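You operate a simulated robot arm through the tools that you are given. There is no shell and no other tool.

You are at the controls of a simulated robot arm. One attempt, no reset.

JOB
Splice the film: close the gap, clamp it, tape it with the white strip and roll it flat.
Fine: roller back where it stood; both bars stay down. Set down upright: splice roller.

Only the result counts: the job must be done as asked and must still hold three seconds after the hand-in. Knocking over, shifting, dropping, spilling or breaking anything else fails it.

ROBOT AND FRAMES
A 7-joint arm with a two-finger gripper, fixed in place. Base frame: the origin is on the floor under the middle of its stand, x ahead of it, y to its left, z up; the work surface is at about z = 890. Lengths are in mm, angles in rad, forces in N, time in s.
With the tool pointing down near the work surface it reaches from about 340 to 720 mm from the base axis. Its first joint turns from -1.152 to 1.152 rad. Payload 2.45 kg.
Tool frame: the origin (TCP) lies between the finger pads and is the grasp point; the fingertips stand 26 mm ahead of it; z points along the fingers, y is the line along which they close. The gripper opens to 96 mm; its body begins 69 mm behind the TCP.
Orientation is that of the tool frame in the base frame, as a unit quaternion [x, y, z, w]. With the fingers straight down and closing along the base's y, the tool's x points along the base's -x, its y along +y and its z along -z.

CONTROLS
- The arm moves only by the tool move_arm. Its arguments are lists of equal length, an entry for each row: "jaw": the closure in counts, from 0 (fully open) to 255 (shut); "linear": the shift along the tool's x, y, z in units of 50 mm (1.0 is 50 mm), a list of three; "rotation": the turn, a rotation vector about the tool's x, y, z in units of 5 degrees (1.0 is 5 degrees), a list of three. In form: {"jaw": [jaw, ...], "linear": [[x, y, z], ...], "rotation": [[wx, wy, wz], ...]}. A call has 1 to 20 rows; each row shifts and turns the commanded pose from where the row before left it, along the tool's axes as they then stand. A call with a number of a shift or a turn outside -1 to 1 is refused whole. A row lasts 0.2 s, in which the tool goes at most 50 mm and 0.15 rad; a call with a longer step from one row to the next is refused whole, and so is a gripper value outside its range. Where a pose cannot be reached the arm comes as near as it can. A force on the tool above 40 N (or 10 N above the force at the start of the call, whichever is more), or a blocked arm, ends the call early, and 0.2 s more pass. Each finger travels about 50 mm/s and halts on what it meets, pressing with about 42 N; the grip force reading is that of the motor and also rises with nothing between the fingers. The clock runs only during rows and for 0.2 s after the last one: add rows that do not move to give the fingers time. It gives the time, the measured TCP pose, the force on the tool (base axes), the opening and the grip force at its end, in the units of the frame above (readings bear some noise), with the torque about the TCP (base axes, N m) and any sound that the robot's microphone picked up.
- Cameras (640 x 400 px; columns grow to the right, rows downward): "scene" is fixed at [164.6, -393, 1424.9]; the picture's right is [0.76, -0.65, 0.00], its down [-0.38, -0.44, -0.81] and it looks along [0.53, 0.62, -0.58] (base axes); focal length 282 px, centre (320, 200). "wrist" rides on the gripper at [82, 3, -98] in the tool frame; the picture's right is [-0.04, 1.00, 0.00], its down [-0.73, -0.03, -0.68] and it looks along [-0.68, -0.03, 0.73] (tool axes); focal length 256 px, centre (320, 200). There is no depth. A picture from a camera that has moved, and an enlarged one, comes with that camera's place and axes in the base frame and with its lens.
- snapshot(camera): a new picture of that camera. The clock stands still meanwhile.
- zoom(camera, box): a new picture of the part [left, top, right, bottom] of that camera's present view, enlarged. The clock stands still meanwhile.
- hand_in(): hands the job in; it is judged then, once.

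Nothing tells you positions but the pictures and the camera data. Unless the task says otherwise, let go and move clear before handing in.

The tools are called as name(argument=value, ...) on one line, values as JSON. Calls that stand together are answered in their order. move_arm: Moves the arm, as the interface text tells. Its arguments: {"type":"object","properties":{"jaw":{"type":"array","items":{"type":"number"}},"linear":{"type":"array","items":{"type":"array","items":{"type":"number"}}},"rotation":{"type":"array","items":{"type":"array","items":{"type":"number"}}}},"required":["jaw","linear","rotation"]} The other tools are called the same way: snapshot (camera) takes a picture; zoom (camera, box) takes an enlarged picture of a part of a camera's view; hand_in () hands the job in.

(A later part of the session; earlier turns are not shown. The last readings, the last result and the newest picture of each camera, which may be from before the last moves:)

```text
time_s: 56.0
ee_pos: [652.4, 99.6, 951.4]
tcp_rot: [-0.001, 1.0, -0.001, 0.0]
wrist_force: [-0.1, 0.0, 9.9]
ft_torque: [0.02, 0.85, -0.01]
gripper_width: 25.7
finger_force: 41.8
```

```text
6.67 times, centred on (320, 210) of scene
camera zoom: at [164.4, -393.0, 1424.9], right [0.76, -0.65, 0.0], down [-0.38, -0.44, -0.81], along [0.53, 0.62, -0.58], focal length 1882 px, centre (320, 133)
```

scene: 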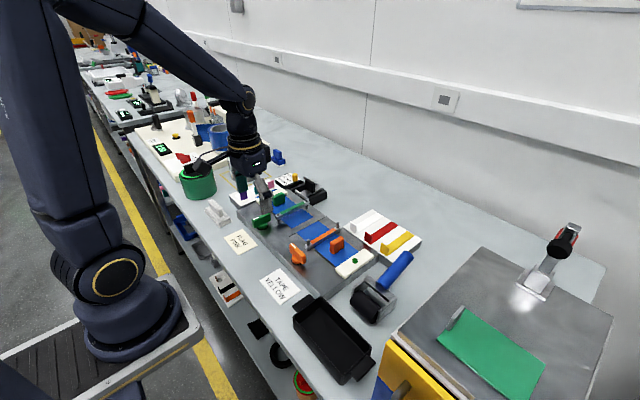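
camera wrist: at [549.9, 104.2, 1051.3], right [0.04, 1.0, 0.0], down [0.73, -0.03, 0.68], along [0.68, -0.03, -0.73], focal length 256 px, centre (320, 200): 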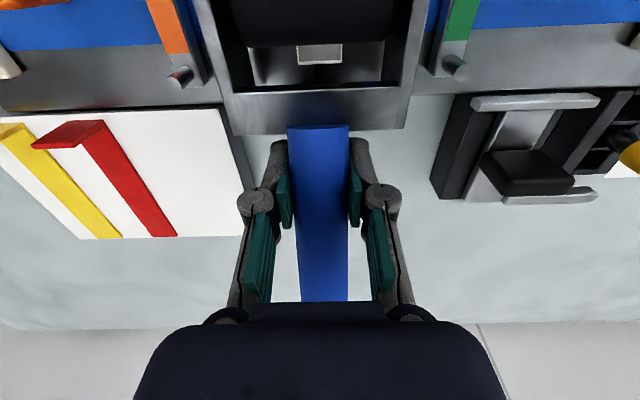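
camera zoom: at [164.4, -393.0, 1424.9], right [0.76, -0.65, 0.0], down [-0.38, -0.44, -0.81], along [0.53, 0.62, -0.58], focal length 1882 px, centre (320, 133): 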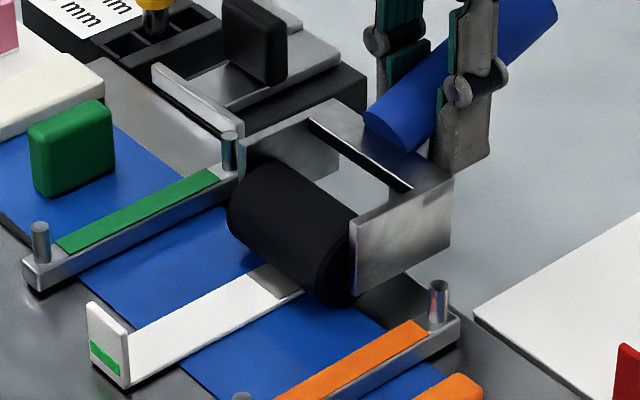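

A grey rolled track appears on the strip behind the roller. Now rolling back (−x) over the film.

move_arm(jaw=[255, 255, 255, 255, 255, 255, 255, 255, 255, 255, 255, 255], linear=[[0.1, 0, 0], [0.1, 0, 0], [0.1, 0, 0], [0.1, 0, 0], [0.1, 0, 0], [0.1, 0, 0], [0.1, 0, 0], [0.1, 0, 0], [0.1, 0, 0], [0.1, 0, 0], [0.1, 0, 0], [0, 0, 0]], rotation=[[0, 0, 0], [0, 0, 0], [0, 0, 0], [0, 0, 0], [0, 0, 0], [0, 0, 0], [0, 0, 0], [0, 0, 0], [0, 0, 0], [0, 0, 0], [0, 0, 0], [0, 0, 0]])

zoom(camera="scene", box=[280, 180, 360, 240])

snapshot(camera="wrist")

```text
time_s: 58.6
ee_pos: [600.4, 99.7, 952.8]
tcp_rot: [0.0, 1.0, 0.0, 0.002]
wrist_force: [18.8, 0.0, 4.6]
ft_torque: [-0.03, -0.58, 0.01]
gripper_width: 25.8
finger_force: 42.2
```

```text
6.67 times, centred on (320, 210) of scene
camera zoom: at [165.0, -393.0, 1424.9], right [0.76, -0.65, 0.0], down [-0.38, -0.44, -0.81], along [0.53, 0.62, -0.58], focal length 1882 px, centre (320, 133)
```

zoom: 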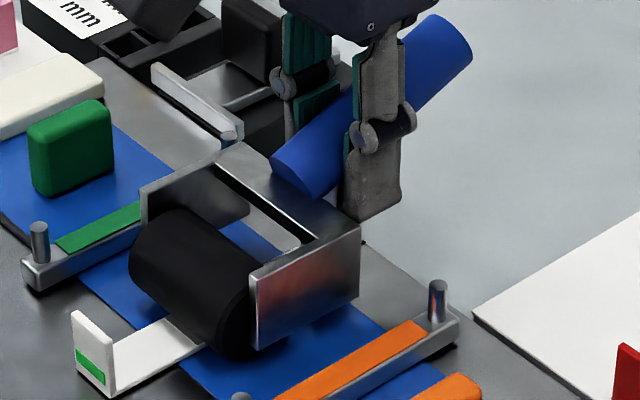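

```text
taken
camera wrist: at [516.5, 103.7, 1050.6], right [0.04, 1.0, 0.0], down [0.73, -0.03, 0.68], along [0.68, -0.03, -0.73], focal length 256 px, centre (320, 200)
```

wrist: 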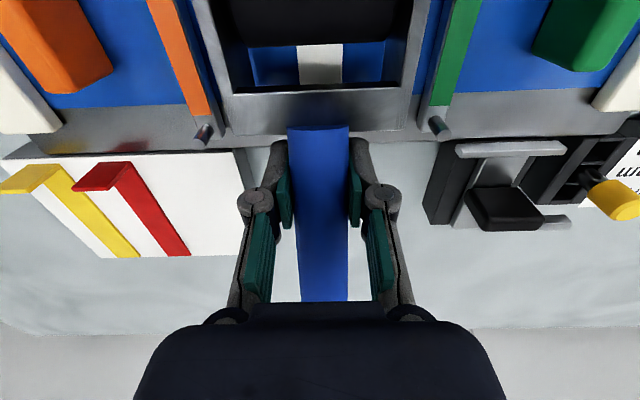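

The rolling force in x rose to 19 N and the strip's tab seems to have shifted about 9 mm toward −x. I'll pause and inspect closely.

zoom(camera="scene", box=[284, 208, 334, 244])

zoom(camera="wrist", box=[190, 0, 450, 160])

```text
11.11 times, centred on (309, 226) of scene
camera zoom: at [165.0, -393.0, 1424.9], right [0.76, -0.65, 0.0], down [-0.38, -0.44, -0.81], along [0.53, 0.62, -0.58], focal length 3136 px, centre (442, -89)
```

zoom: 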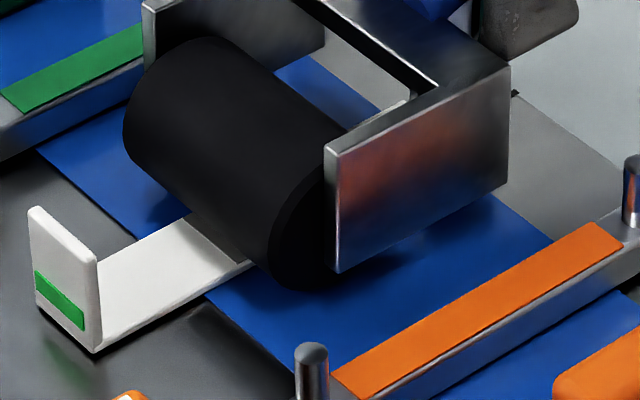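

```text
2.46 times, centred on (320, 80) of wrist
camera zoom: at [516.5, 103.7, 1050.6], right [0.04, 1.0, 0.0], down [0.73, -0.03, 0.68], along [0.68, -0.03, -0.73], focal length 630 px, centre (320, 495)
```

zoom: 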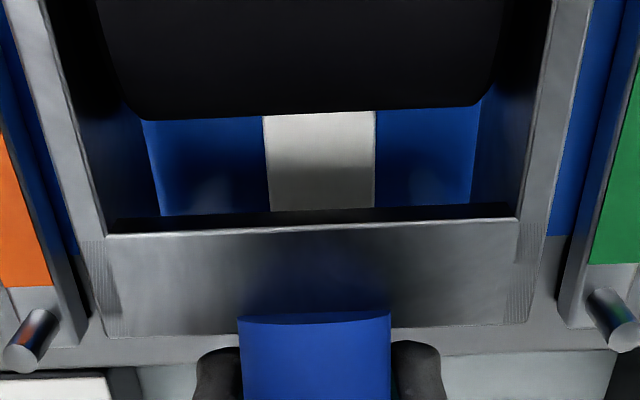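

The strip was dragged rather than rolled. I'll lift the roller straight up slightly to see whether the strip stays or springs back.

move_arm(jaw=[255, 255, 255, 255], linear=[[0, 0, -0.1], [0, 0, -0.3], [0, 0, -0.4], [0, 0, 0]], rotation=[[0, 0, 0], [0, 0, 0], [0, 0, 0], [0, 0, 0]])

zoom(camera="scene", box=[280, 190, 360, 250])

zoom(camera="scene", box=[284, 208, 334, 244])

snapshot(camera="wrist")

```text
time_s: 59.6
ee_pos: [596.5, 100.1, 991.6]
tcp_rot: [0.0, 1.0, 0.0, -0.001]
wrist_force: [-0.1, 0.1, -1.7]
ft_torque: [0.03, -0.04, 0.02]
gripper_width: 25.7
finger_force: 42.1
```

```text
6.67 times, centred on (320, 220) of scene
camera zoom: at [164.7, -393.0, 1424.9], right [0.76, -0.65, 0.0], down [-0.38, -0.44, -0.81], along [0.53, 0.62, -0.58], focal length 1882 px, centre (320, 67)
```

zoom: 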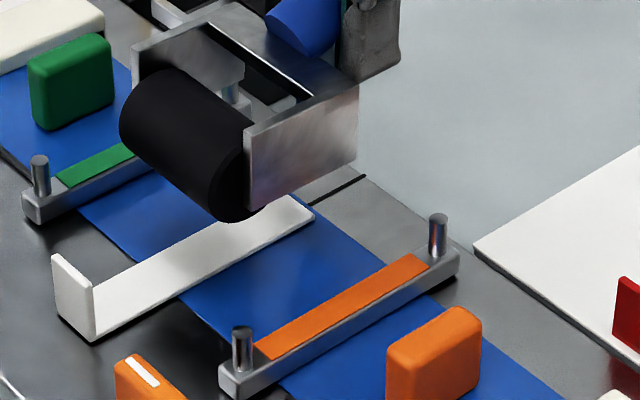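

```text
11.11 times, centred on (309, 226) of scene
camera zoom: at [164.7, -393.0, 1424.9], right [0.76, -0.65, 0.0], down [-0.38, -0.44, -0.81], along [0.53, 0.62, -0.58], focal length 3136 px, centre (442, -89)
```

zoom: 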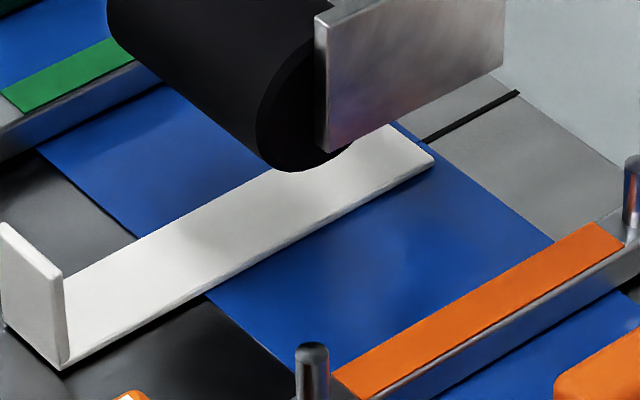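

```text
taken
camera wrist: at [515.1, 103.7, 1090.3], right [0.04, 1.0, 0.0], down [0.73, -0.03, 0.68], along [0.68, -0.03, -0.73], focal length 256 px, centre (320, 200)
```

wrist: 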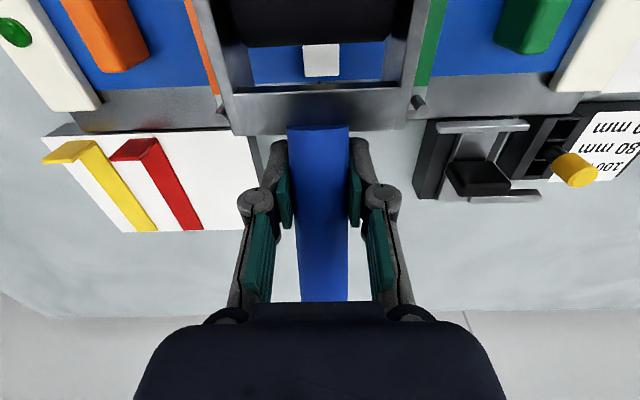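

The strip slid about 19 mm toward −x and its green mark is gone: pushing toward −x self-locked the roller, while pulling toward +x rolled fine. I'll set the roller back on its spot, re-place the strip, then roll by pulling only.

move_arm(jaw=[255, 255, 255, 255, 255, 255, 255, 255, 255, 255, 255, 255, 255, 255, 255, 255], linear=[[0, 0, -0.6], [0.1125, -0.7, 0], [0.1125, -0.7, 0], [0.1125, -0.7, 0], [0.1125, -0.7, 0], [0.1125, -0.7, 0], [0.1125, -0.7, 0], [0.1125, -0.7, 0], [0.1125, -0.7, 0], [0, 0, 0], [0, 0, 0.5], [0, 0, 0.5], [0, 0, 0.4], [0, 0, 0.3], [0, 0, 0.2], [0, 0, 0]], rotation=[[0, 0, 0], [0, 0, 0], [0, 0, 0], [0, 0, 0], [0, 0, 0], [0, 0, 0], [0, 0, 0], [0, 0, 0], [0, 0, 0], [0, 0, 0], [0, 0, 0], [0, 0, 0], [0, 0, 0], [0, 0, 0], [0, 0, 0], [0, 0, 0]])

snapshot(camera="wrist")

zoom(camera="scene", box=[340, 230, 420, 310])

```text
time_s: 63.0
ee_pos: [554.5, -179.2, 927.8]
tcp_rot: [0.0, 1.0, 0.0, 0.001]
wrist_force: [-0.2, -0.4, -1.6]
ft_torque: [0.01, -0.06, -0.01]
gripper_width: 26.0
finger_force: 41.6
```

```text
taken
camera wrist: at [470.8, -175.9, 1025.1], right [0.04, 1.0, 0.0], down [0.73, -0.03, 0.68], along [0.68, -0.03, -0.73], focal length 256 px, centre (320, 200)
```

wrist: 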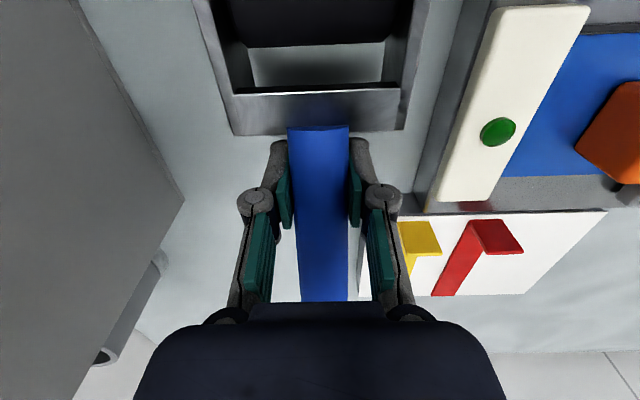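

```text
5.00 times, centred on (380, 270) of scene
camera zoom: at [164.7, -393.0, 1424.9], right [0.76, -0.65, 0.0], down [-0.38, -0.44, -0.81], along [0.53, 0.62, -0.58], focal length 1411 px, centre (20, -150)
```

zoom: 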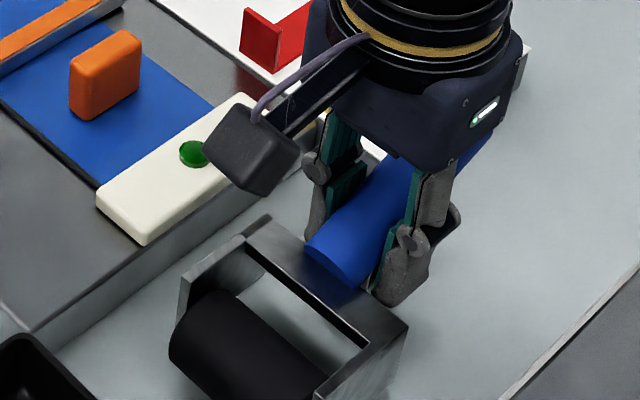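

move_arm(jaw=[255, 255, 255, 255], linear=[[0, 0, 0.04], [0, 0, 0.04], [0, 0, 0.02], [0, 0, 0]], rotation=[[0, 0, 0], [0, 0, 0], [0, 0, 0], [0, 0, 0]])

zoom(camera="scene", box=[340, 230, 420, 310])

```text
time_s: 64.0
ee_pos: [553.1, -179.2, 921.7]
tcp_rot: [0.0, 1.0, 0.001, -0.001]
wrist_force: [0.7, -0.3, -2.3]
ft_torque: [-0.02, -0.07, -0.01]
gripper_width: 26.2
finger_force: 41.8
```

```text
5.00 times, centred on (380, 270) of scene
camera zoom: at [164.7, -393.0, 1424.9], right [0.76, -0.65, 0.0], down [-0.38, -0.44, -0.81], along [0.53, 0.62, -0.58], focal length 1411 px, centre (20, -150)
```

zoom: 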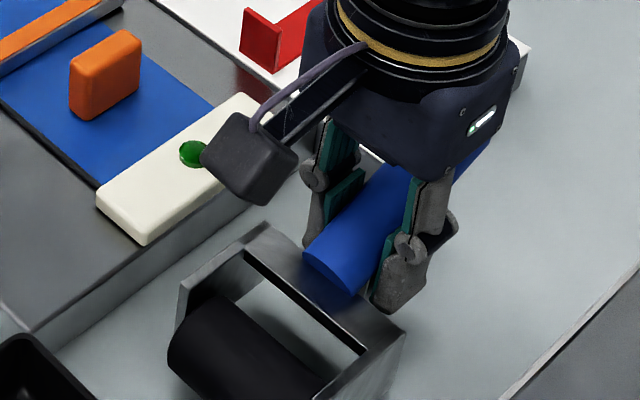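

move_arm(jaw=[255, 255, 255], linear=[[0, 0, 0.01], [0, 0, 0.01], [0, 0, 0]], rotation=[[0, 0, 0], [0, 0, 0], [0, 0, 0]])

```text
time_s: 64.8
ee_pos: [553.0, -178.4, 921.3]
tcp_rot: [0.001, 1.0, 0.0, -0.001]
wrist_force: [-0.6, 0.6, -2.9]
ft_torque: [0.0, -0.07, 0.02]
gripper_width: 25.7
finger_force: 41.6
```

move_arm(jaw=[255, 255, 255], linear=[[0, 0, 0.01], [0, 0, 0], [0, 0, 0]], rotation=[[0, 0, 0], [0, 0, 0], [0, 0, 0]])

```text
time_s: 65.6
ee_pos: [554.0, -179.4, 919.5]
tcp_rot: [-0.001, 1.0, 0.0, 0.0]
wrist_force: [-0.1, 0.5, -1.8]
ft_torque: [-0.05, -0.05, 0.03]
gripper_width: 25.6
finger_force: 41.7
```

move_arm(jaw=[255, 255, 255], linear=[[0, 0, 0.01], [0, 0, 0], [0, 0, 0]], rotation=[[0, 0, 0], [0, 0, 0], [0, 0, 0]])

zoom(camera="scene", box=[330, 250, 410, 320])

```text
time_s: 66.4
ee_pos: [553.5, -178.9, 919.8]
tcp_rot: [-0.001, 1.0, 0.0, 0.001]
wrist_force: [-2.0, 1.5, 7.8]
ft_torque: [0.02, 0.13, -0.03]
gripper_width: 25.6
finger_force: 41.8
```

```text
5.71 times, centred on (370, 285) of scene
camera zoom: at [164.4, -392.9, 1425.0], right [0.76, -0.65, 0.0], down [-0.38, -0.44, -0.81], along [0.53, 0.62, -0.58], focal length 1613 px, centre (34, -286)
```

zoom: 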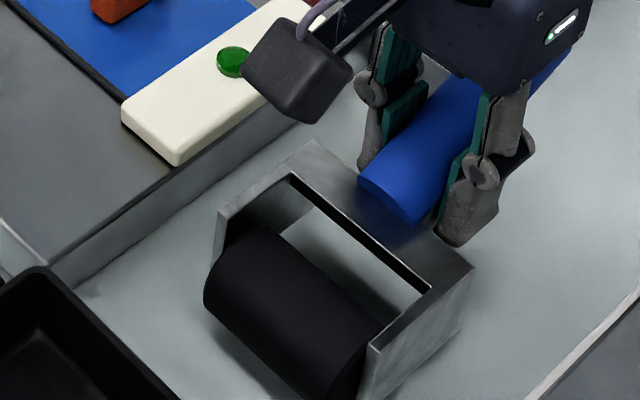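

The roller is standing again. Releasing gently and lifting the hand clear.

move_arm(jaw=[240, 220, 190, 160, 125, 125, 125], linear=[[0, 0, -0.004], [0, 0, 0], [0, 0, 0], [0, 0, 0], [0, 0, 0], [0, 0, 0], [0, 0, 0]], rotation=[[0, 0, 0], [0, 0, 0], [0, 0, 0], [0, 0, 0], [0, 0, 0], [0, 0, 0], [0, 0, 0]])

snapshot(camera="wrist")

zoom(camera="scene", box=[340, 230, 420, 310])

```text
time_s: 68.0
ee_pos: [553.1, -179.5, 921.0]
tcp_rot: [0.0, 1.0, 0.0, -0.001]
wrist_force: [-0.5, -0.1, 0.5]
ft_torque: [-0.01, 0.01, -0.04]
gripper_width: 48.9
finger_force: 0.1
```

```text
taken
camera wrist: at [470.8, -175.9, 1018.7], right [0.04, 1.0, 0.0], down [0.73, -0.03, 0.68], along [0.68, -0.03, -0.73], focal length 256 px, centre (320, 200)
```

wrist: 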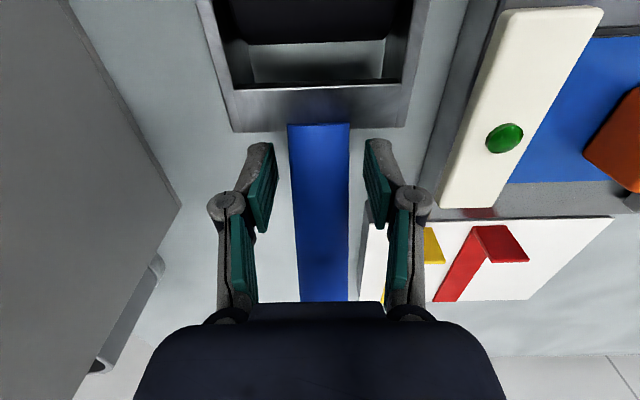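

```text
5.00 times, centred on (380, 270) of scene
camera zoom: at [164.6, -393.0, 1424.9], right [0.76, -0.65, 0.0], down [-0.38, -0.44, -0.81], along [0.53, 0.62, -0.58], focal length 1411 px, centre (20, -150)
```

zoom: 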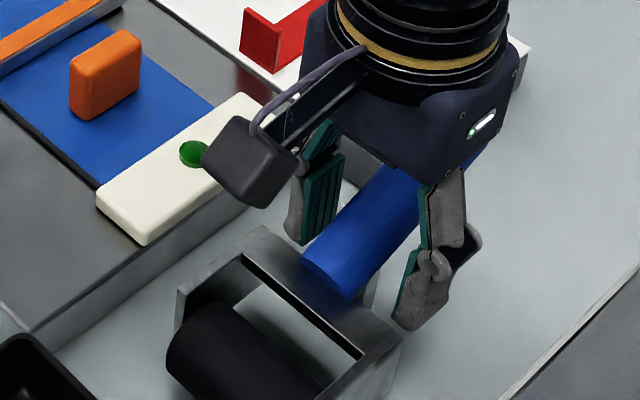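

The roller stands exactly where it was. Now lifting and turning the tool to close along x for the strip again.

move_arm(jaw=[125, 125, 140, 160, 180, 195, 195, 195, 195, 195, 195, 195, 195, 195, 195, 195, 195, 195, 195, 195], linear=[[0, 0, -0.9], [0, 0, -0.9], [0, 0, 0], [0, 0, 0], [0, 0, 0], [0, 0, 0], [0, 0, 0], [0, 0, 0], [0, 0, 0], [0, 0, 0], [0, 0, 0], [0, 0, 0], [0, 0, 0], [0, 0, 0], [0, 0, 0], [0, 0, 0], [0, 0, 0], [0, 0, 0], [0, 0, 0], [0, 0, 0]], rotation=[[0, 0, 0], [0, 0, 0], [0, 0, 1], [0, 0, 1], [0, 0, 1], [0, 0, 1], [0, 0, 1], [0, 0, 1], [0, 0, 1], [0, 0, 1], [0, 0, 1], [0, 0, 1], [0, 0, 1], [0, 0, 1], [0, 0, 1], [0, 0, 1], [0, 0, 1], [0, 0, 1], [0, 0, 1], [0, 0, 1]])

zoom(camera="scene", box=[280, 190, 360, 250])

zoom(camera="scene", box=[330, 230, 430, 320])

```text
time_s: 72.2
ee_pos: [552.3, -180.1, 1011.6]
tcp_rot: [0.707, 0.707, 0.0, -0.001]
wrist_force: [-0.9, 0.0, 0.3]
ft_torque: [0.03, -0.01, 0.0]
gripper_width: 22.5
finger_force: 0.0
```

```text
6.67 times, centred on (320, 220) of scene
camera zoom: at [164.6, -393.0, 1424.9], right [0.76, -0.65, 0.0], down [-0.38, -0.44, -0.81], along [0.53, 0.62, -0.58], focal length 1882 px, centre (320, 67)
```

zoom: 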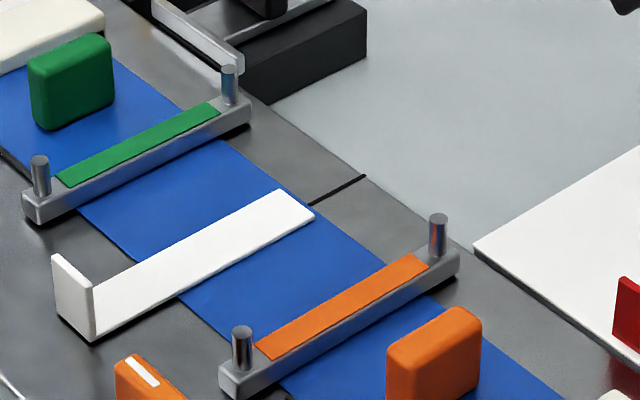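

```text
4.44 times, centred on (380, 275) of scene
camera zoom: at [164.6, -393.0, 1424.9], right [0.76, -0.65, 0.0], down [-0.38, -0.44, -0.81], along [0.53, 0.62, -0.58], focal length 1254 px, centre (53, -133)
```

zoom: 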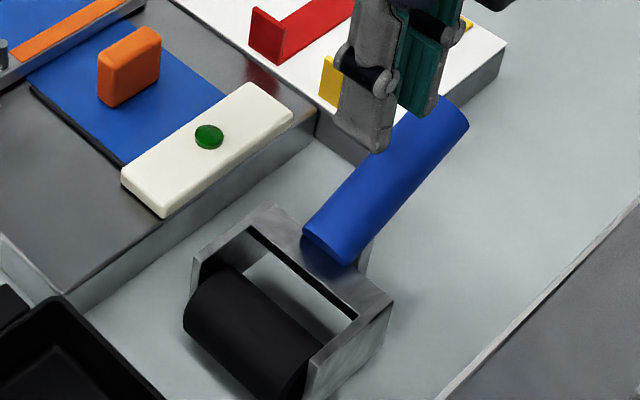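

The strip now spans about x=456–579, still parallel to the seam. Moving above its tab.

move_arm(jaw=[195, 195, 195, 195, 195, 195, 195, 195, 195, 195], linear=[[0.7, -0.2425, 0], [0.7, -0.2425, 0], [0.7, -0.2425, 0], [0.7, -0.2425, 0], [0.7, -0.2425, 0], [0.7, -0.2425, 0], [0.7, -0.2425, 0], [0.7, -0.2425, 0], [0, 0, 0.6], [0, 0, 0]], rotation=[[0, 0, 0], [0, 0, 0], [0, 0, 0], [0, 0, 0], [0, 0, 0], [0, 0, 0], [0, 0, 0], [0, 0, 0], [0, 0, 0], [0, 0, 0]])

snapshot(camera="wrist")

zoom(camera="wrist", box=[230, 40, 530, 240])

```text
time_s: 74.4
ee_pos: [456.3, 99.6, 980.8]
tcp_rot: [0.707, 0.707, 0.0, 0.0]
wrist_force: [0.5, 0.8, -0.2]
ft_torque: [0.02, 0.0, 0.03]
gripper_width: 22.6
finger_force: 0.1
```

```text
taken
camera wrist: at [458.1, 182.0, 1079.2], right [1.0, -0.04, 0.0], down [-0.03, -0.73, 0.68], along [-0.03, -0.68, -0.73], focal length 256 px, centre (320, 200)
```

wrist: 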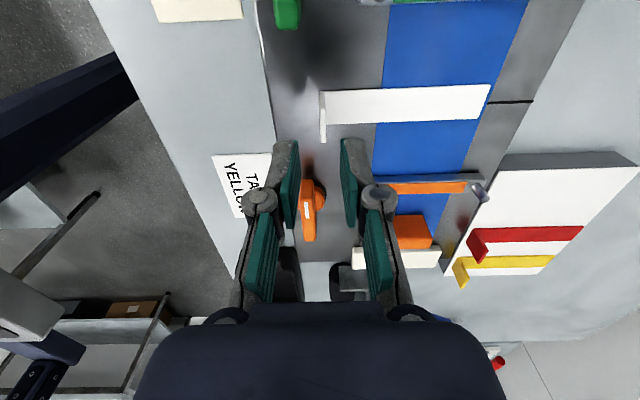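

```text
2.00 times, centred on (380, 140) of wrist
camera zoom: at [458.1, 182.0, 1079.2], right [1.0, -0.04, 0.0], down [-0.03, -0.73, 0.68], along [-0.03, -0.68, -0.73], focal length 512 px, centre (200, 320)
```

zoom: 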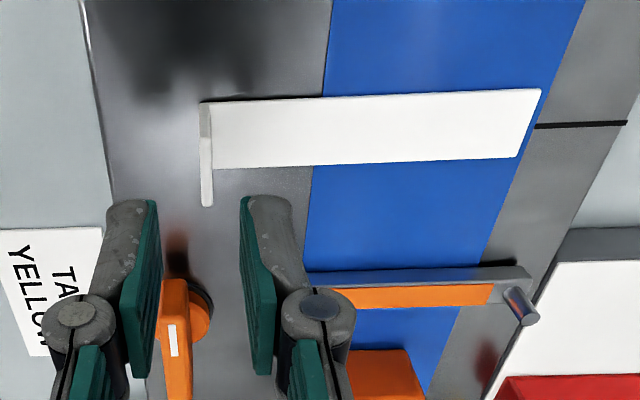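

The tab is at about x=457, y≈101. Descending and gripping it again.

move_arm(jaw=[195, 195, 195, 195, 215, 235, 255, 255, 255], linear=[[0.024, 0.01, 0.4], [0, 0, 0.4], [0, 0, 0.39], [0, 0, 0], [0, 0, 0], [0, 0, 0], [0, 0, 0], [0, 0, 0], [0, 0, 0]], rotation=[[0, 0, 0], [0, 0, 0], [0, 0, 0], [0, 0, 0], [0, 0, 0], [0, 0, 0], [0, 0, 0], [0, 0, 0], [0, 0, 0]])

zoom(camera="wrist", box=[230, 40, 530, 240])

zoom(camera="scene", box=[280, 190, 360, 250])

```text
time_s: 76.4
ee_pos: [456.4, 101.8, 921.1]
tcp_rot: [0.707, 0.708, 0.0, 0.0]
wrist_force: [-0.6, 0.2, 0.0]
ft_torque: [0.01, 0.02, 0.02]
gripper_width: 6.1
finger_force: 31.2
```

```text
2.00 times, centred on (380, 140) of wrist
camera zoom: at [459.0, 183.1, 1019.3], right [1.0, -0.04, 0.0], down [-0.03, -0.73, 0.68], along [-0.03, -0.68, -0.73], focal length 512 px, centre (200, 320)
```

zoom: 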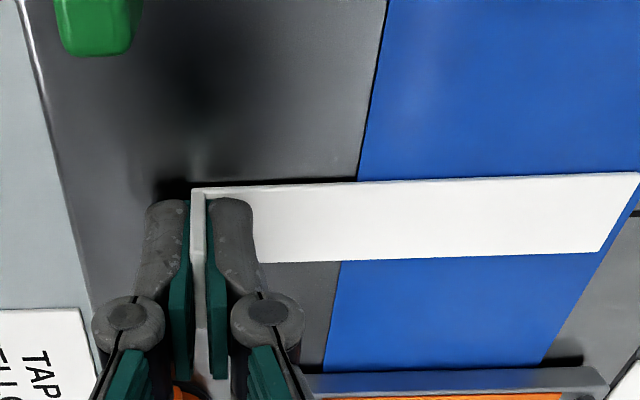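

```text
6.67 times, centred on (320, 220) of scene
camera zoom: at [164.6, -393.0, 1424.9], right [0.76, -0.65, 0.0], down [-0.38, -0.44, -0.81], along [0.53, 0.62, -0.58], focal length 1882 px, centre (320, 67)
```

zoom: 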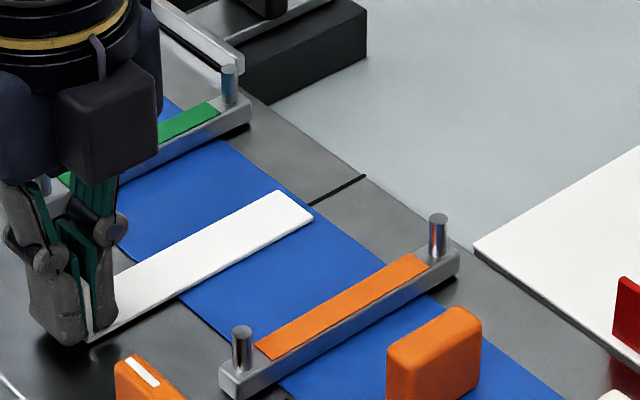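

Gripped. Lifting 4 mm, moving it 17.5 mm in +x and 1.2 mm in −y, then checking.

move_arm(jaw=[255, 255, 255, 255, 255], linear=[[0, 0, -0.08], [-0.012, 0.12, 0], [-0.012, 0.12, 0], [0, 0.11, 0], [0, 0, 0]], rotation=[[0, 0, 0], [0, 0, 0], [0, 0, 0], [0, 0, 0], [0, 0, 0]])

zoom(camera="wrist", box=[280, 20, 580, 220])

zoom(camera="wrist", box=[480, 80, 600, 180])

```text
time_s: 77.6
ee_pos: [475.7, 99.5, 924.9]
tcp_rot: [0.707, 0.707, 0.0, 0.0]
wrist_force: [-0.8, 0.8, 0.1]
ft_torque: [-0.02, 0.01, 0.0]
gripper_width: 5.9
finger_force: 31.4
```

```text
2.00 times, centred on (430, 120) of wrist
camera zoom: at [476.9, 182.1, 1023.3], right [1.0, -0.04, 0.0], down [-0.03, -0.73, 0.68], along [-0.03, -0.68, -0.73], focal length 512 px, centre (100, 360)
```

zoom: 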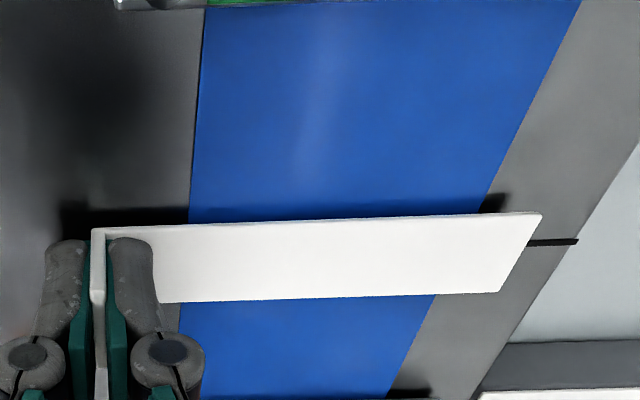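

```text
4.00 times, centred on (540, 130) of wrist
camera zoom: at [476.9, 182.1, 1023.3], right [1.0, -0.04, 0.0], down [-0.03, -0.73, 0.68], along [-0.03, -0.68, -0.73], focal length 1024 px, centre (-560, 480)
```

zoom: 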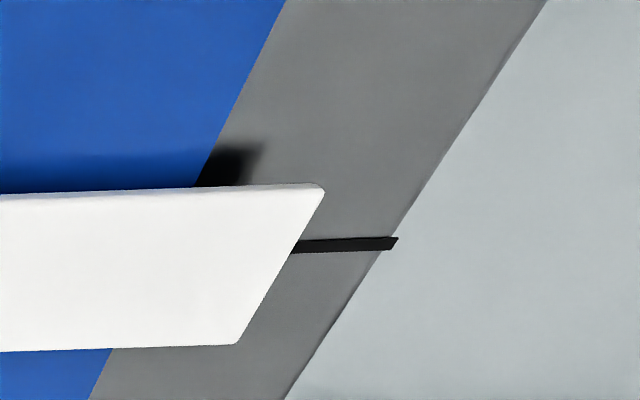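

Alignment is within a millimetre. Lowering onto the film.

move_arm(jaw=[255, 255, 255, 255], linear=[[0.01, 0, 0.04], [0, 0, 0.03], [0, 0, 0.015], [0, 0, 0]], rotation=[[0, 0, 0], [0, 0, 0], [0, 0, 0], [0, 0, 0]])

zoom(camera="wrist", box=[480, 80, 600, 180])

zoom(camera="scene", box=[285, 200, 345, 245])

```text
time_s: 78.6
ee_pos: [473.1, 99.5, 918.5]
tcp_rot: [0.707, 0.707, 0.0, 0.001]
wrist_force: [-0.7, 0.1, 1.7]
ft_torque: [-0.01, -0.01, -0.05]
gripper_width: 5.7
finger_force: 31.5
```

```text
4.00 times, centred on (540, 130) of wrist
camera zoom: at [476.3, 182.8, 1018.8], right [1.0, -0.04, 0.0], down [-0.03, -0.73, 0.68], along [-0.03, -0.68, -0.73], focal length 1024 px, centre (-560, 480)
```

zoom: 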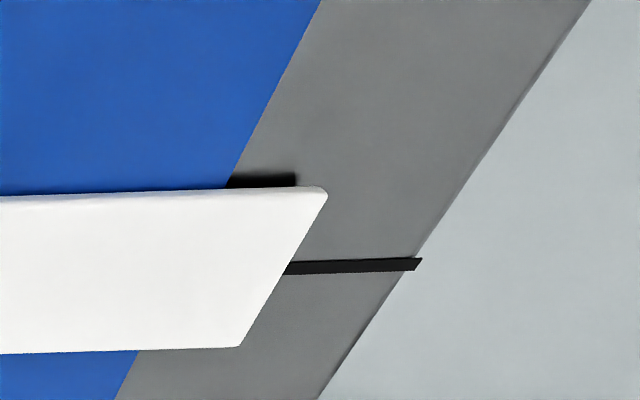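

```text
8.89 times, centred on (315, 222) of scene
camera zoom: at [164.6, -393.0, 1424.9], right [0.76, -0.65, 0.0], down [-0.38, -0.44, -0.81], along [0.53, 0.62, -0.58], focal length 2509 px, centre (364, 0)
```

zoom: 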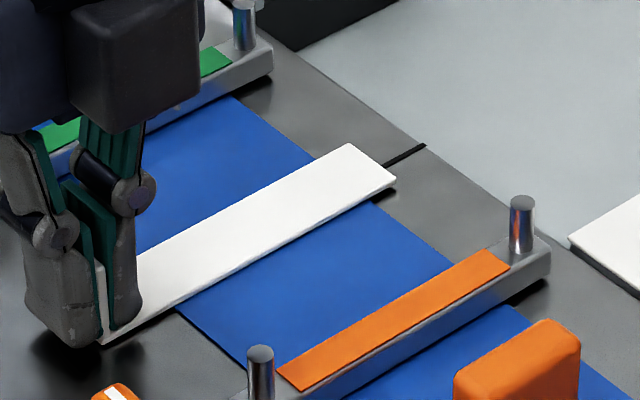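

Centred. A touch more pressure, then release.

move_arm(jaw=[255, 255, 255], linear=[[0, 0, 0.008], [0, 0, 0], [0, 0, 0]], rotation=[[0, 0, 0], [0, 0, 0], [0, 0, 0]])

zoom(camera="scene", box=[285, 200, 345, 245])

```text
time_s: 79.4
ee_pos: [473.7, 101.0, 921.0]
tcp_rot: [0.707, 0.707, -0.001, 0.0]
wrist_force: [-1.1, -0.3, 4.5]
ft_torque: [0.01, -0.02, 0.01]
gripper_width: 6.1
finger_force: 32.1
```

```text
8.89 times, centred on (315, 222) of scene
camera zoom: at [164.5, -393.0, 1424.9], right [0.76, -0.65, 0.0], down [-0.38, -0.44, -0.81], along [0.53, 0.62, -0.58], focal length 2509 px, centre (364, 0)
```

zoom: 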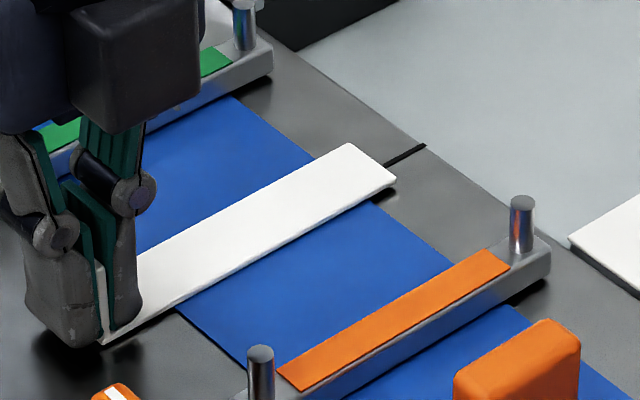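

move_arm(jaw=[245, 230, 205, 195, 195, 195, 195, 195], linear=[[0, 0, 0], [0, 0, 0], [0, 0, 0], [0, 0, 0], [0, 0, -0.3], [0, 0, -0.7], [0, 0, -0.8], [0, 0, 0]], rotation=[[0, 0, 0], [0, 0, 0], [0, 0, 0], [0, 0, 0], [0, 0, 0], [0, 0, 0], [0, 0, 0], [0, 0, 0]])

zoom(camera="scene", box=[280, 190, 360, 250])

zoom(camera="wrist", box=[280, 20, 580, 220])

```text
time_s: 81.2
ee_pos: [474.5, 102.6, 1010.5]
tcp_rot: [0.707, 0.707, 0.0, 0.0]
wrist_force: [0.4, 0.3, 0.0]
ft_torque: [0.02, 0.0, 0.01]
gripper_width: 22.4
finger_force: 0.0
```

```text
6.67 times, centred on (320, 220) of scene
camera zoom: at [164.6, -393.0, 1424.9], right [0.76, -0.65, 0.0], down [-0.38, -0.44, -0.81], along [0.53, 0.62, -0.58], focal length 1882 px, centre (320, 67)
```

zoom: 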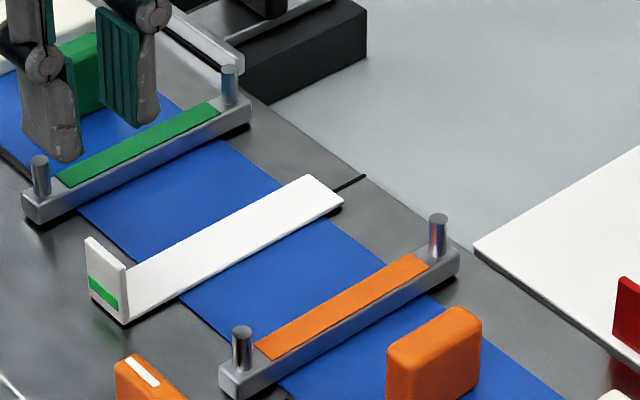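

```text
2.00 times, centred on (430, 120) of wrist
camera zoom: at [476.1, 184.3, 1109.1], right [1.0, -0.04, 0.0], down [-0.03, -0.73, 0.68], along [-0.03, -0.68, -0.73], focal length 512 px, centre (100, 360)
```

zoom: 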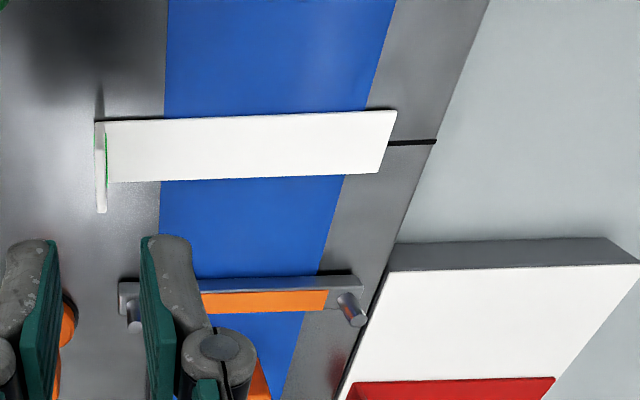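

The green mark is back on the tab, so the placement counts. Going back for the roller: translate first, then turn the tool to close along y.

move_arm(jaw=[195, 195, 195, 195, 195, 195, 195, 195, 195, 195, 195, 195, 195, 195, 195, 195, 195, 195, 195, 195], linear=[[-0.70125, 0.1975, 0], [-0.70125, 0.1975, 0], [-0.70125, 0.1975, 0], [-0.70125, 0.1975, 0], [-0.70125, 0.1975, 0], [-0.70125, 0.1975, 0], [-0.70125, 0.1975, 0], [-0.70125, 0.1975, 0], [0, 0, 0], [0, 0, 0], [0, 0, 0], [0, 0, 0], [0, 0, 0], [0, 0, 0], [0, 0, 0], [0, 0, 0], [0, 0, 0], [0, 0, 0], [0, 0, 0], [0, 0, 0]], rotation=[[0, 0, 0], [0, 0, 0], [0, 0, 0], [0, 0, 0], [0, 0, 0], [0, 0, 0], [0, 0, 0], [0, 0, 0], [0, 0, -1], [0, 0, -1], [0, 0, -1], [0, 0, -1], [0, 0, -1], [0, 0, -1], [0, 0, -1], [0, 0, -1], [0, 0, -1], [0, 0, -1], [0, 0, -1], [0, 0, -1]])

move_arm(jaw=[175, 150, 125, 125, 125, 125, 125], linear=[[0, 0, 0], [0, 0, 0], [0, 0, 0], [0, 0, 0], [0, 0, 0], [0, 0, 0], [0, 0, 0]], rotation=[[0, 0, -1], [0, 0, -1], [0, 0, -1], [0, 0, -1], [0, 0, -1], [0, 0, -1], [0, 0, 0]])

snapshot(camera="wrist")

zoom(camera="scene", box=[330, 230, 430, 320])

```text
time_s: 85.4
ee_pos: [552.0, -179.7, 1008.9]
tcp_rot: [0.258, 0.966, 0.001, 0.0]
wrist_force: [-0.3, -0.3, 0.7]
ft_torque: [-0.02, -0.03, -0.01]
gripper_width: 22.5
finger_force: 0.1
```

```text
time_s: 87.0
ee_pos: [554.2, -179.8, 1009.3]
tcp_rot: [-0.001, 1.0, -0.001, 0.0]
wrist_force: [0.0, 0.9, 0.5]
ft_torque: [0.02, -0.01, 0.03]
gripper_width: 48.9
finger_force: 0.2
```

```text
taken
camera wrist: at [471.0, -176.4, 1108.4], right [0.04, 1.0, 0.0], down [0.73, -0.03, 0.68], along [0.68, -0.03, -0.73], focal length 256 px, centre (320, 200)
```

wrist: 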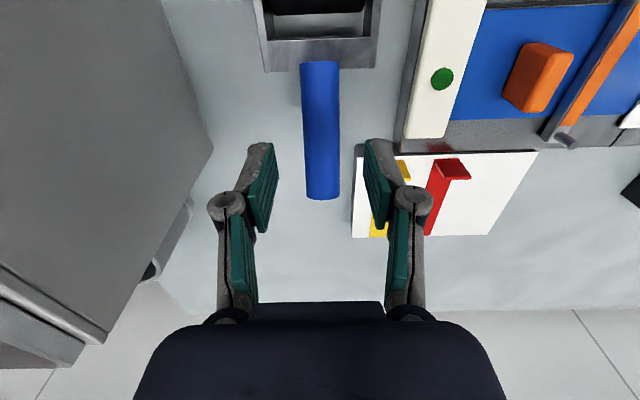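

```text
4.44 times, centred on (380, 275) of scene
camera zoom: at [164.6, -393.0, 1424.9], right [0.76, -0.65, 0.0], down [-0.38, -0.44, -0.81], along [0.53, 0.62, -0.58], focal length 1254 px, centre (53, -133)
```

zoom: 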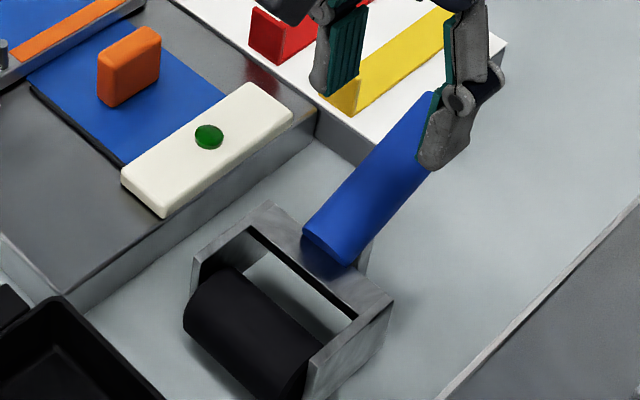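

Everything is as before. Descending 89 mm to the same grasp and closing.

move_arm(jaw=[125, 125, 125, 125, 125, 150, 175, 200, 230, 255, 255, 255], linear=[[0, 0, 0.5], [0, 0, 0.5], [0, 0, 0.5], [0, 0, 0.28], [0, 0, 0], [0, 0, 0], [0, 0, 0], [0, 0, 0], [0, 0, 0], [0, 0, 0], [0, 0, 0], [0, 0, 0]], rotation=[[0, 0, 0], [0, 0, 0], [0, 0, 0], [0, 0, 0], [0, 0, 0], [0, 0, 0], [0, 0, 0], [0, 0, 0], [0, 0, 0], [0, 0, 0], [0, 0, 0], [0, 0, 0]])

snapshot(camera="wrist")

```text
time_s: 89.6
ee_pos: [553.3, -179.4, 921.0]
tcp_rot: [0.0, 1.0, 0.0, 0.0]
wrist_force: [0.2, 0.6, -0.3]
ft_torque: [0.07, -0.05, -0.01]
gripper_width: 25.8
finger_force: 42.5
```

```text
taken
camera wrist: at [470.9, -176.1, 1019.7], right [0.04, 1.0, 0.0], down [0.73, -0.03, 0.68], along [0.68, -0.03, -0.73], focal length 256 px, centre (320, 200)
```

wrist: 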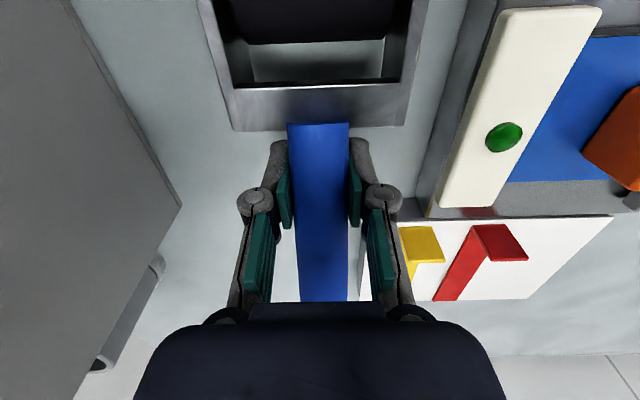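

Gripped as before. Lifting 90 mm and carrying it to the near end of the strip, just past the tab.

move_arm(jaw=[255, 255, 255, 255, 255, 255, 255, 255, 255, 255, 255, 255, 255, 255], linear=[[0, 0, -0.1], [0, 0, -0.2], [0, 0, -0.5], [0, 0, -0.5], [0, 0, -0.5], [-0.06, 0.7, 0], [-0.06, 0.7, 0], [-0.06, 0.7, 0], [-0.06, 0.7, 0], [-0.06, 0.7, 0], [-0.06, 0.7, 0], [-0.06, 0.7, 0], [-0.06, 0.7, 0], [0, 0, 0]], rotation=[[0, 0, 0], [0, 0, 0], [0, 0, 0], [0, 0, 0], [0, 0, 0], [0, 0, 0], [0, 0, 0], [0, 0, 0], [0, 0, 0], [0, 0, 0], [0, 0, 0], [0, 0, 0], [0, 0, 0], [0, 0, 0]])

move_arm(jaw=[255, 255, 255, 255], linear=[[0, 0, 0.4], [0, 0, 0.4], [0, 0, 0.2], [0, 0, 0]], rotation=[[0, 0, 0], [0, 0, 0], [0, 0, 0], [0, 0, 0]])

zoom(camera="scene", box=[270, 185, 350, 245])

snapshot(camera="wrist")

```text
time_s: 92.6
ee_pos: [577.4, 101.8, 1012.3]
tcp_rot: [-0.001, 1.0, 0.0, 0.0]
wrist_force: [0.5, -0.6, -3.2]
ft_torque: [-0.01, -0.05, 0.0]
gripper_width: 25.9
finger_force: 41.3
```

```text
time_s: 93.6
ee_pos: [578.2, 100.9, 961.6]
tcp_rot: [0.0, 1.0, 0.0, 0.0]
wrist_force: [0.0, 0.8, -1.9]
ft_torque: [0.0, -0.09, 0.0]
gripper_width: 25.7
finger_force: 41.7
```

```text
6.67 times, centred on (310, 215) of scene
camera zoom: at [164.7, -393.0, 1424.9], right [0.76, -0.65, 0.0], down [-0.38, -0.44, -0.81], along [0.53, 0.62, -0.58], focal length 1882 px, centre (387, 100)
```

zoom: 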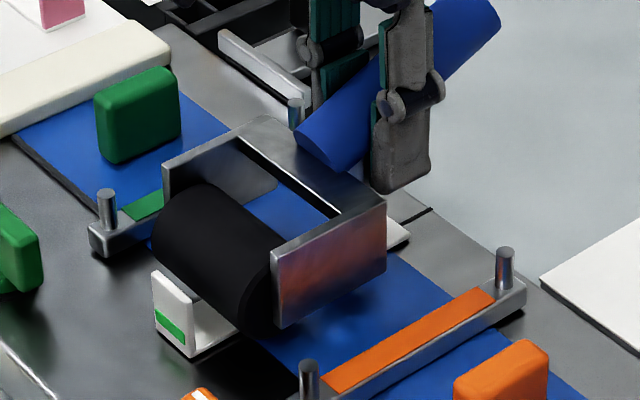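

```text
taken
camera wrist: at [495.4, 103.8, 1059.8], right [0.04, 1.0, 0.0], down [0.73, -0.03, 0.68], along [0.68, -0.03, -0.73], focal length 256 px, centre (320, 200)
```

wrist: 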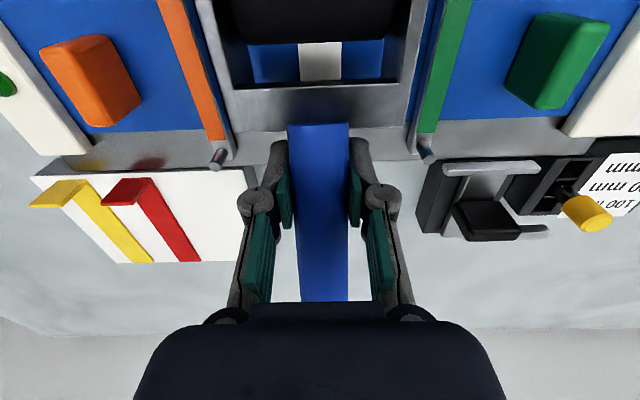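

move_arm(jaw=[255, 255, 255, 255], linear=[[0, 0, 0.06], [0, 0, 0.06], [0, 0, 0.04], [0, 0, 0]], rotation=[[0, 0, 0], [0, 0, 0], [0, 0, 0], [0, 0, 0]])

zoom(camera="scene", box=[280, 205, 330, 245])

```text
time_s: 94.6
ee_pos: [579.1, 100.0, 954.0]
tcp_rot: [0.0, 1.0, -0.001, 0.002]
wrist_force: [-2.0, -1.5, 18.2]
ft_torque: [-0.01, 0.88, 0.04]
gripper_width: 25.7
finger_force: 42.0
```

```text
10.00 times, centred on (305, 225) of scene
camera zoom: at [164.2, -393.1, 1424.9], right [0.76, -0.65, 0.0], down [-0.38, -0.44, -0.82], along [0.53, 0.62, -0.58], focal length 2822 px, centre (470, -50)
```

zoom: 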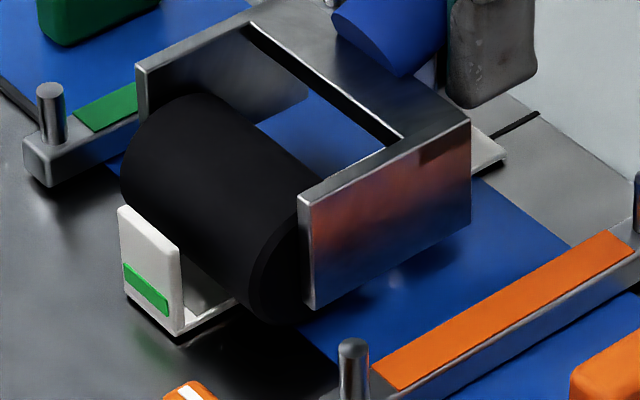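

Contact is firmer than I want (20 N). Easing up slightly and re-reading.

move_arm(jaw=[255, 255, 255], linear=[[0, 0, -0.008], [0, 0, 0], [0, 0, 0]], rotation=[[0, 0, 0], [0, 0, 0], [0, 0, 0]])

zoom(camera="wrist", box=[190, 0, 450, 160])

zoom(camera="scene", box=[300, 205, 350, 245])

```text
time_s: 95.4
ee_pos: [577.6, 99.4, 955.1]
tcp_rot: [0.0, 1.0, 0.0, 0.002]
wrist_force: [1.9, 0.0, 21.2]
ft_torque: [0.02, 0.62, 0.0]
gripper_width: 25.7
finger_force: 41.9
```

```text
2.46 times, centred on (320, 80) of wrist
camera zoom: at [495.3, 104.1, 1053.0], right [0.04, 1.0, 0.0], down [0.73, -0.03, 0.68], along [0.68, -0.03, -0.73], focal length 630 px, centre (320, 495)
```

zoom: 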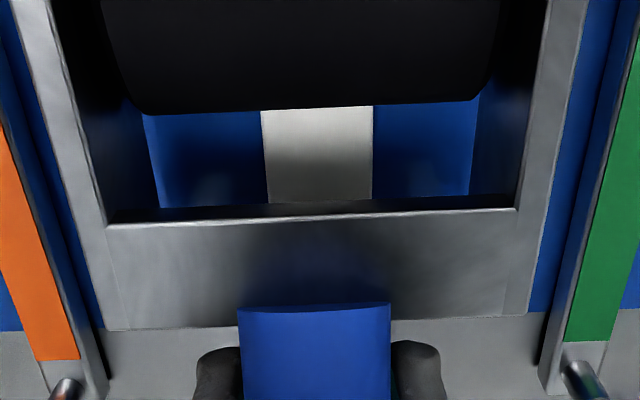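

```text
10.00 times, centred on (325, 225) of scene
camera zoom: at [164.3, -393.0, 1424.9], right [0.76, -0.65, 0.0], down [-0.38, -0.44, -0.82], along [0.53, 0.62, -0.58], focal length 2822 px, centre (270, -50)
```

zoom: 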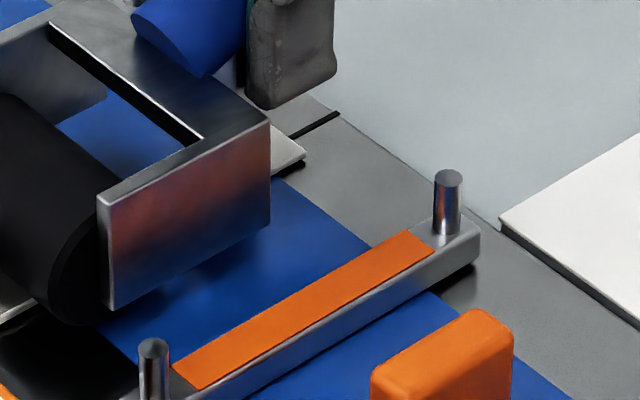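

The load centre has moved back toward the hand, so the frame's rear is probably touching as well. I'll lift, tilt the head 5° down so only the roller bears, and touch down lightly.

move_arm(jaw=[255, 255, 255, 255, 255], linear=[[0, 0, -0.1], [0, 0, -0.2], [0, 0, 0], [0, 0, 0], [0, 0, 0]], rotation=[[0, 0, 0], [0, 0, 0], [0, -0.5, 0], [0, -0.5, 0], [0, 0, 0]])

zoom(camera="scene", box=[280, 195, 340, 240])

snapshot(camera="wrist")

```text
time_s: 96.6
ee_pos: [576.5, 101.2, 968.5]
tcp_rot: [-0.001, 0.999, -0.001, 0.044]
wrist_force: [0.6, 0.3, -1.8]
ft_torque: [0.0, -0.03, 0.0]
gripper_width: 25.7
finger_force: 41.7
```

```text
8.89 times, centred on (310, 218) of scene
camera zoom: at [164.7, -393.0, 1424.9], right [0.76, -0.65, 0.0], down [-0.38, -0.44, -0.81], along [0.53, 0.62, -0.58], focal length 2509 px, centre (409, 44)
```

zoom: 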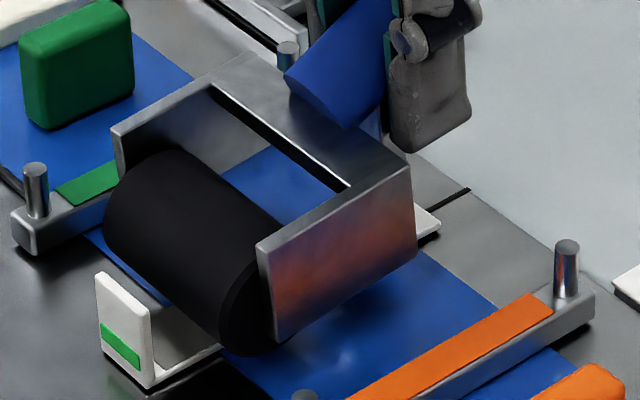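

```text
taken
camera wrist: at [486.4, 103.6, 1059.5], right [0.04, 1.0, 0.0], down [0.67, -0.03, 0.74], along [0.74, -0.03, -0.67], focal length 256 px, centre (320, 200)
```

wrist: 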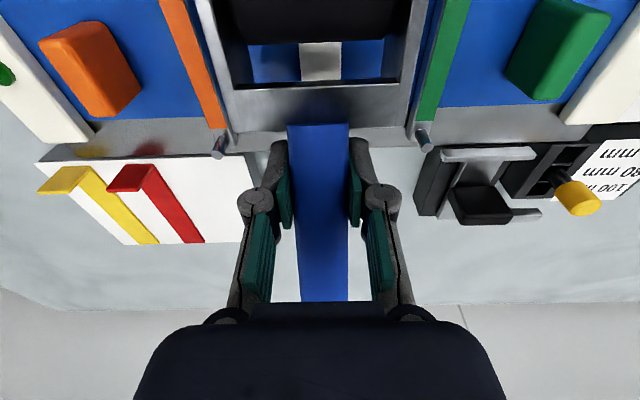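

The head is tilted down 5°. Shifting 6 mm nearer the tab and lowering toward contact.

move_arm(jaw=[255, 255, 255, 255, 255], linear=[[0.12, 0, -0.0104], [0.0052, 0, 0.06], [0.0052, 0, 0.06], [0.0035, 0, 0.04], [0, 0, 0]], rotation=[[0, 0, 0], [0, 0, 0], [0, 0, 0], [0, 0, 0], [0, 0, 0]])

zoom(camera="scene", box=[280, 205, 330, 245])

```text
time_s: 97.8
ee_pos: [570.8, 101.6, 959.9]
tcp_rot: [0.0, 0.999, 0.001, 0.043]
wrist_force: [0.5, 0.5, 3.9]
ft_torque: [-0.01, 0.4, 0.02]
gripper_width: 25.7
finger_force: 42.3
```

```text
10.00 times, centred on (305, 225) of scene
camera zoom: at [164.6, -393.0, 1424.9], right [0.76, -0.65, 0.0], down [-0.38, -0.44, -0.81], along [0.53, 0.62, -0.58], focal length 2822 px, centre (470, -50)
```

zoom: 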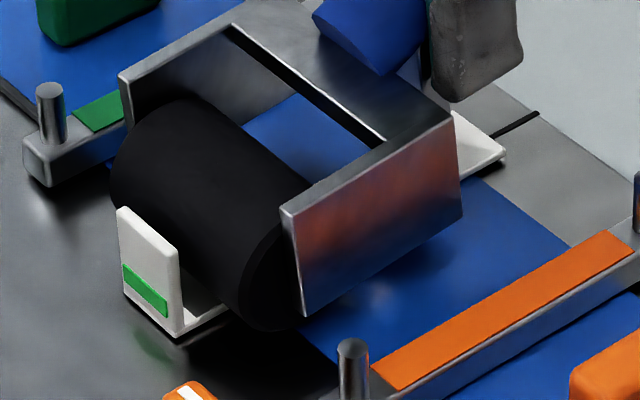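

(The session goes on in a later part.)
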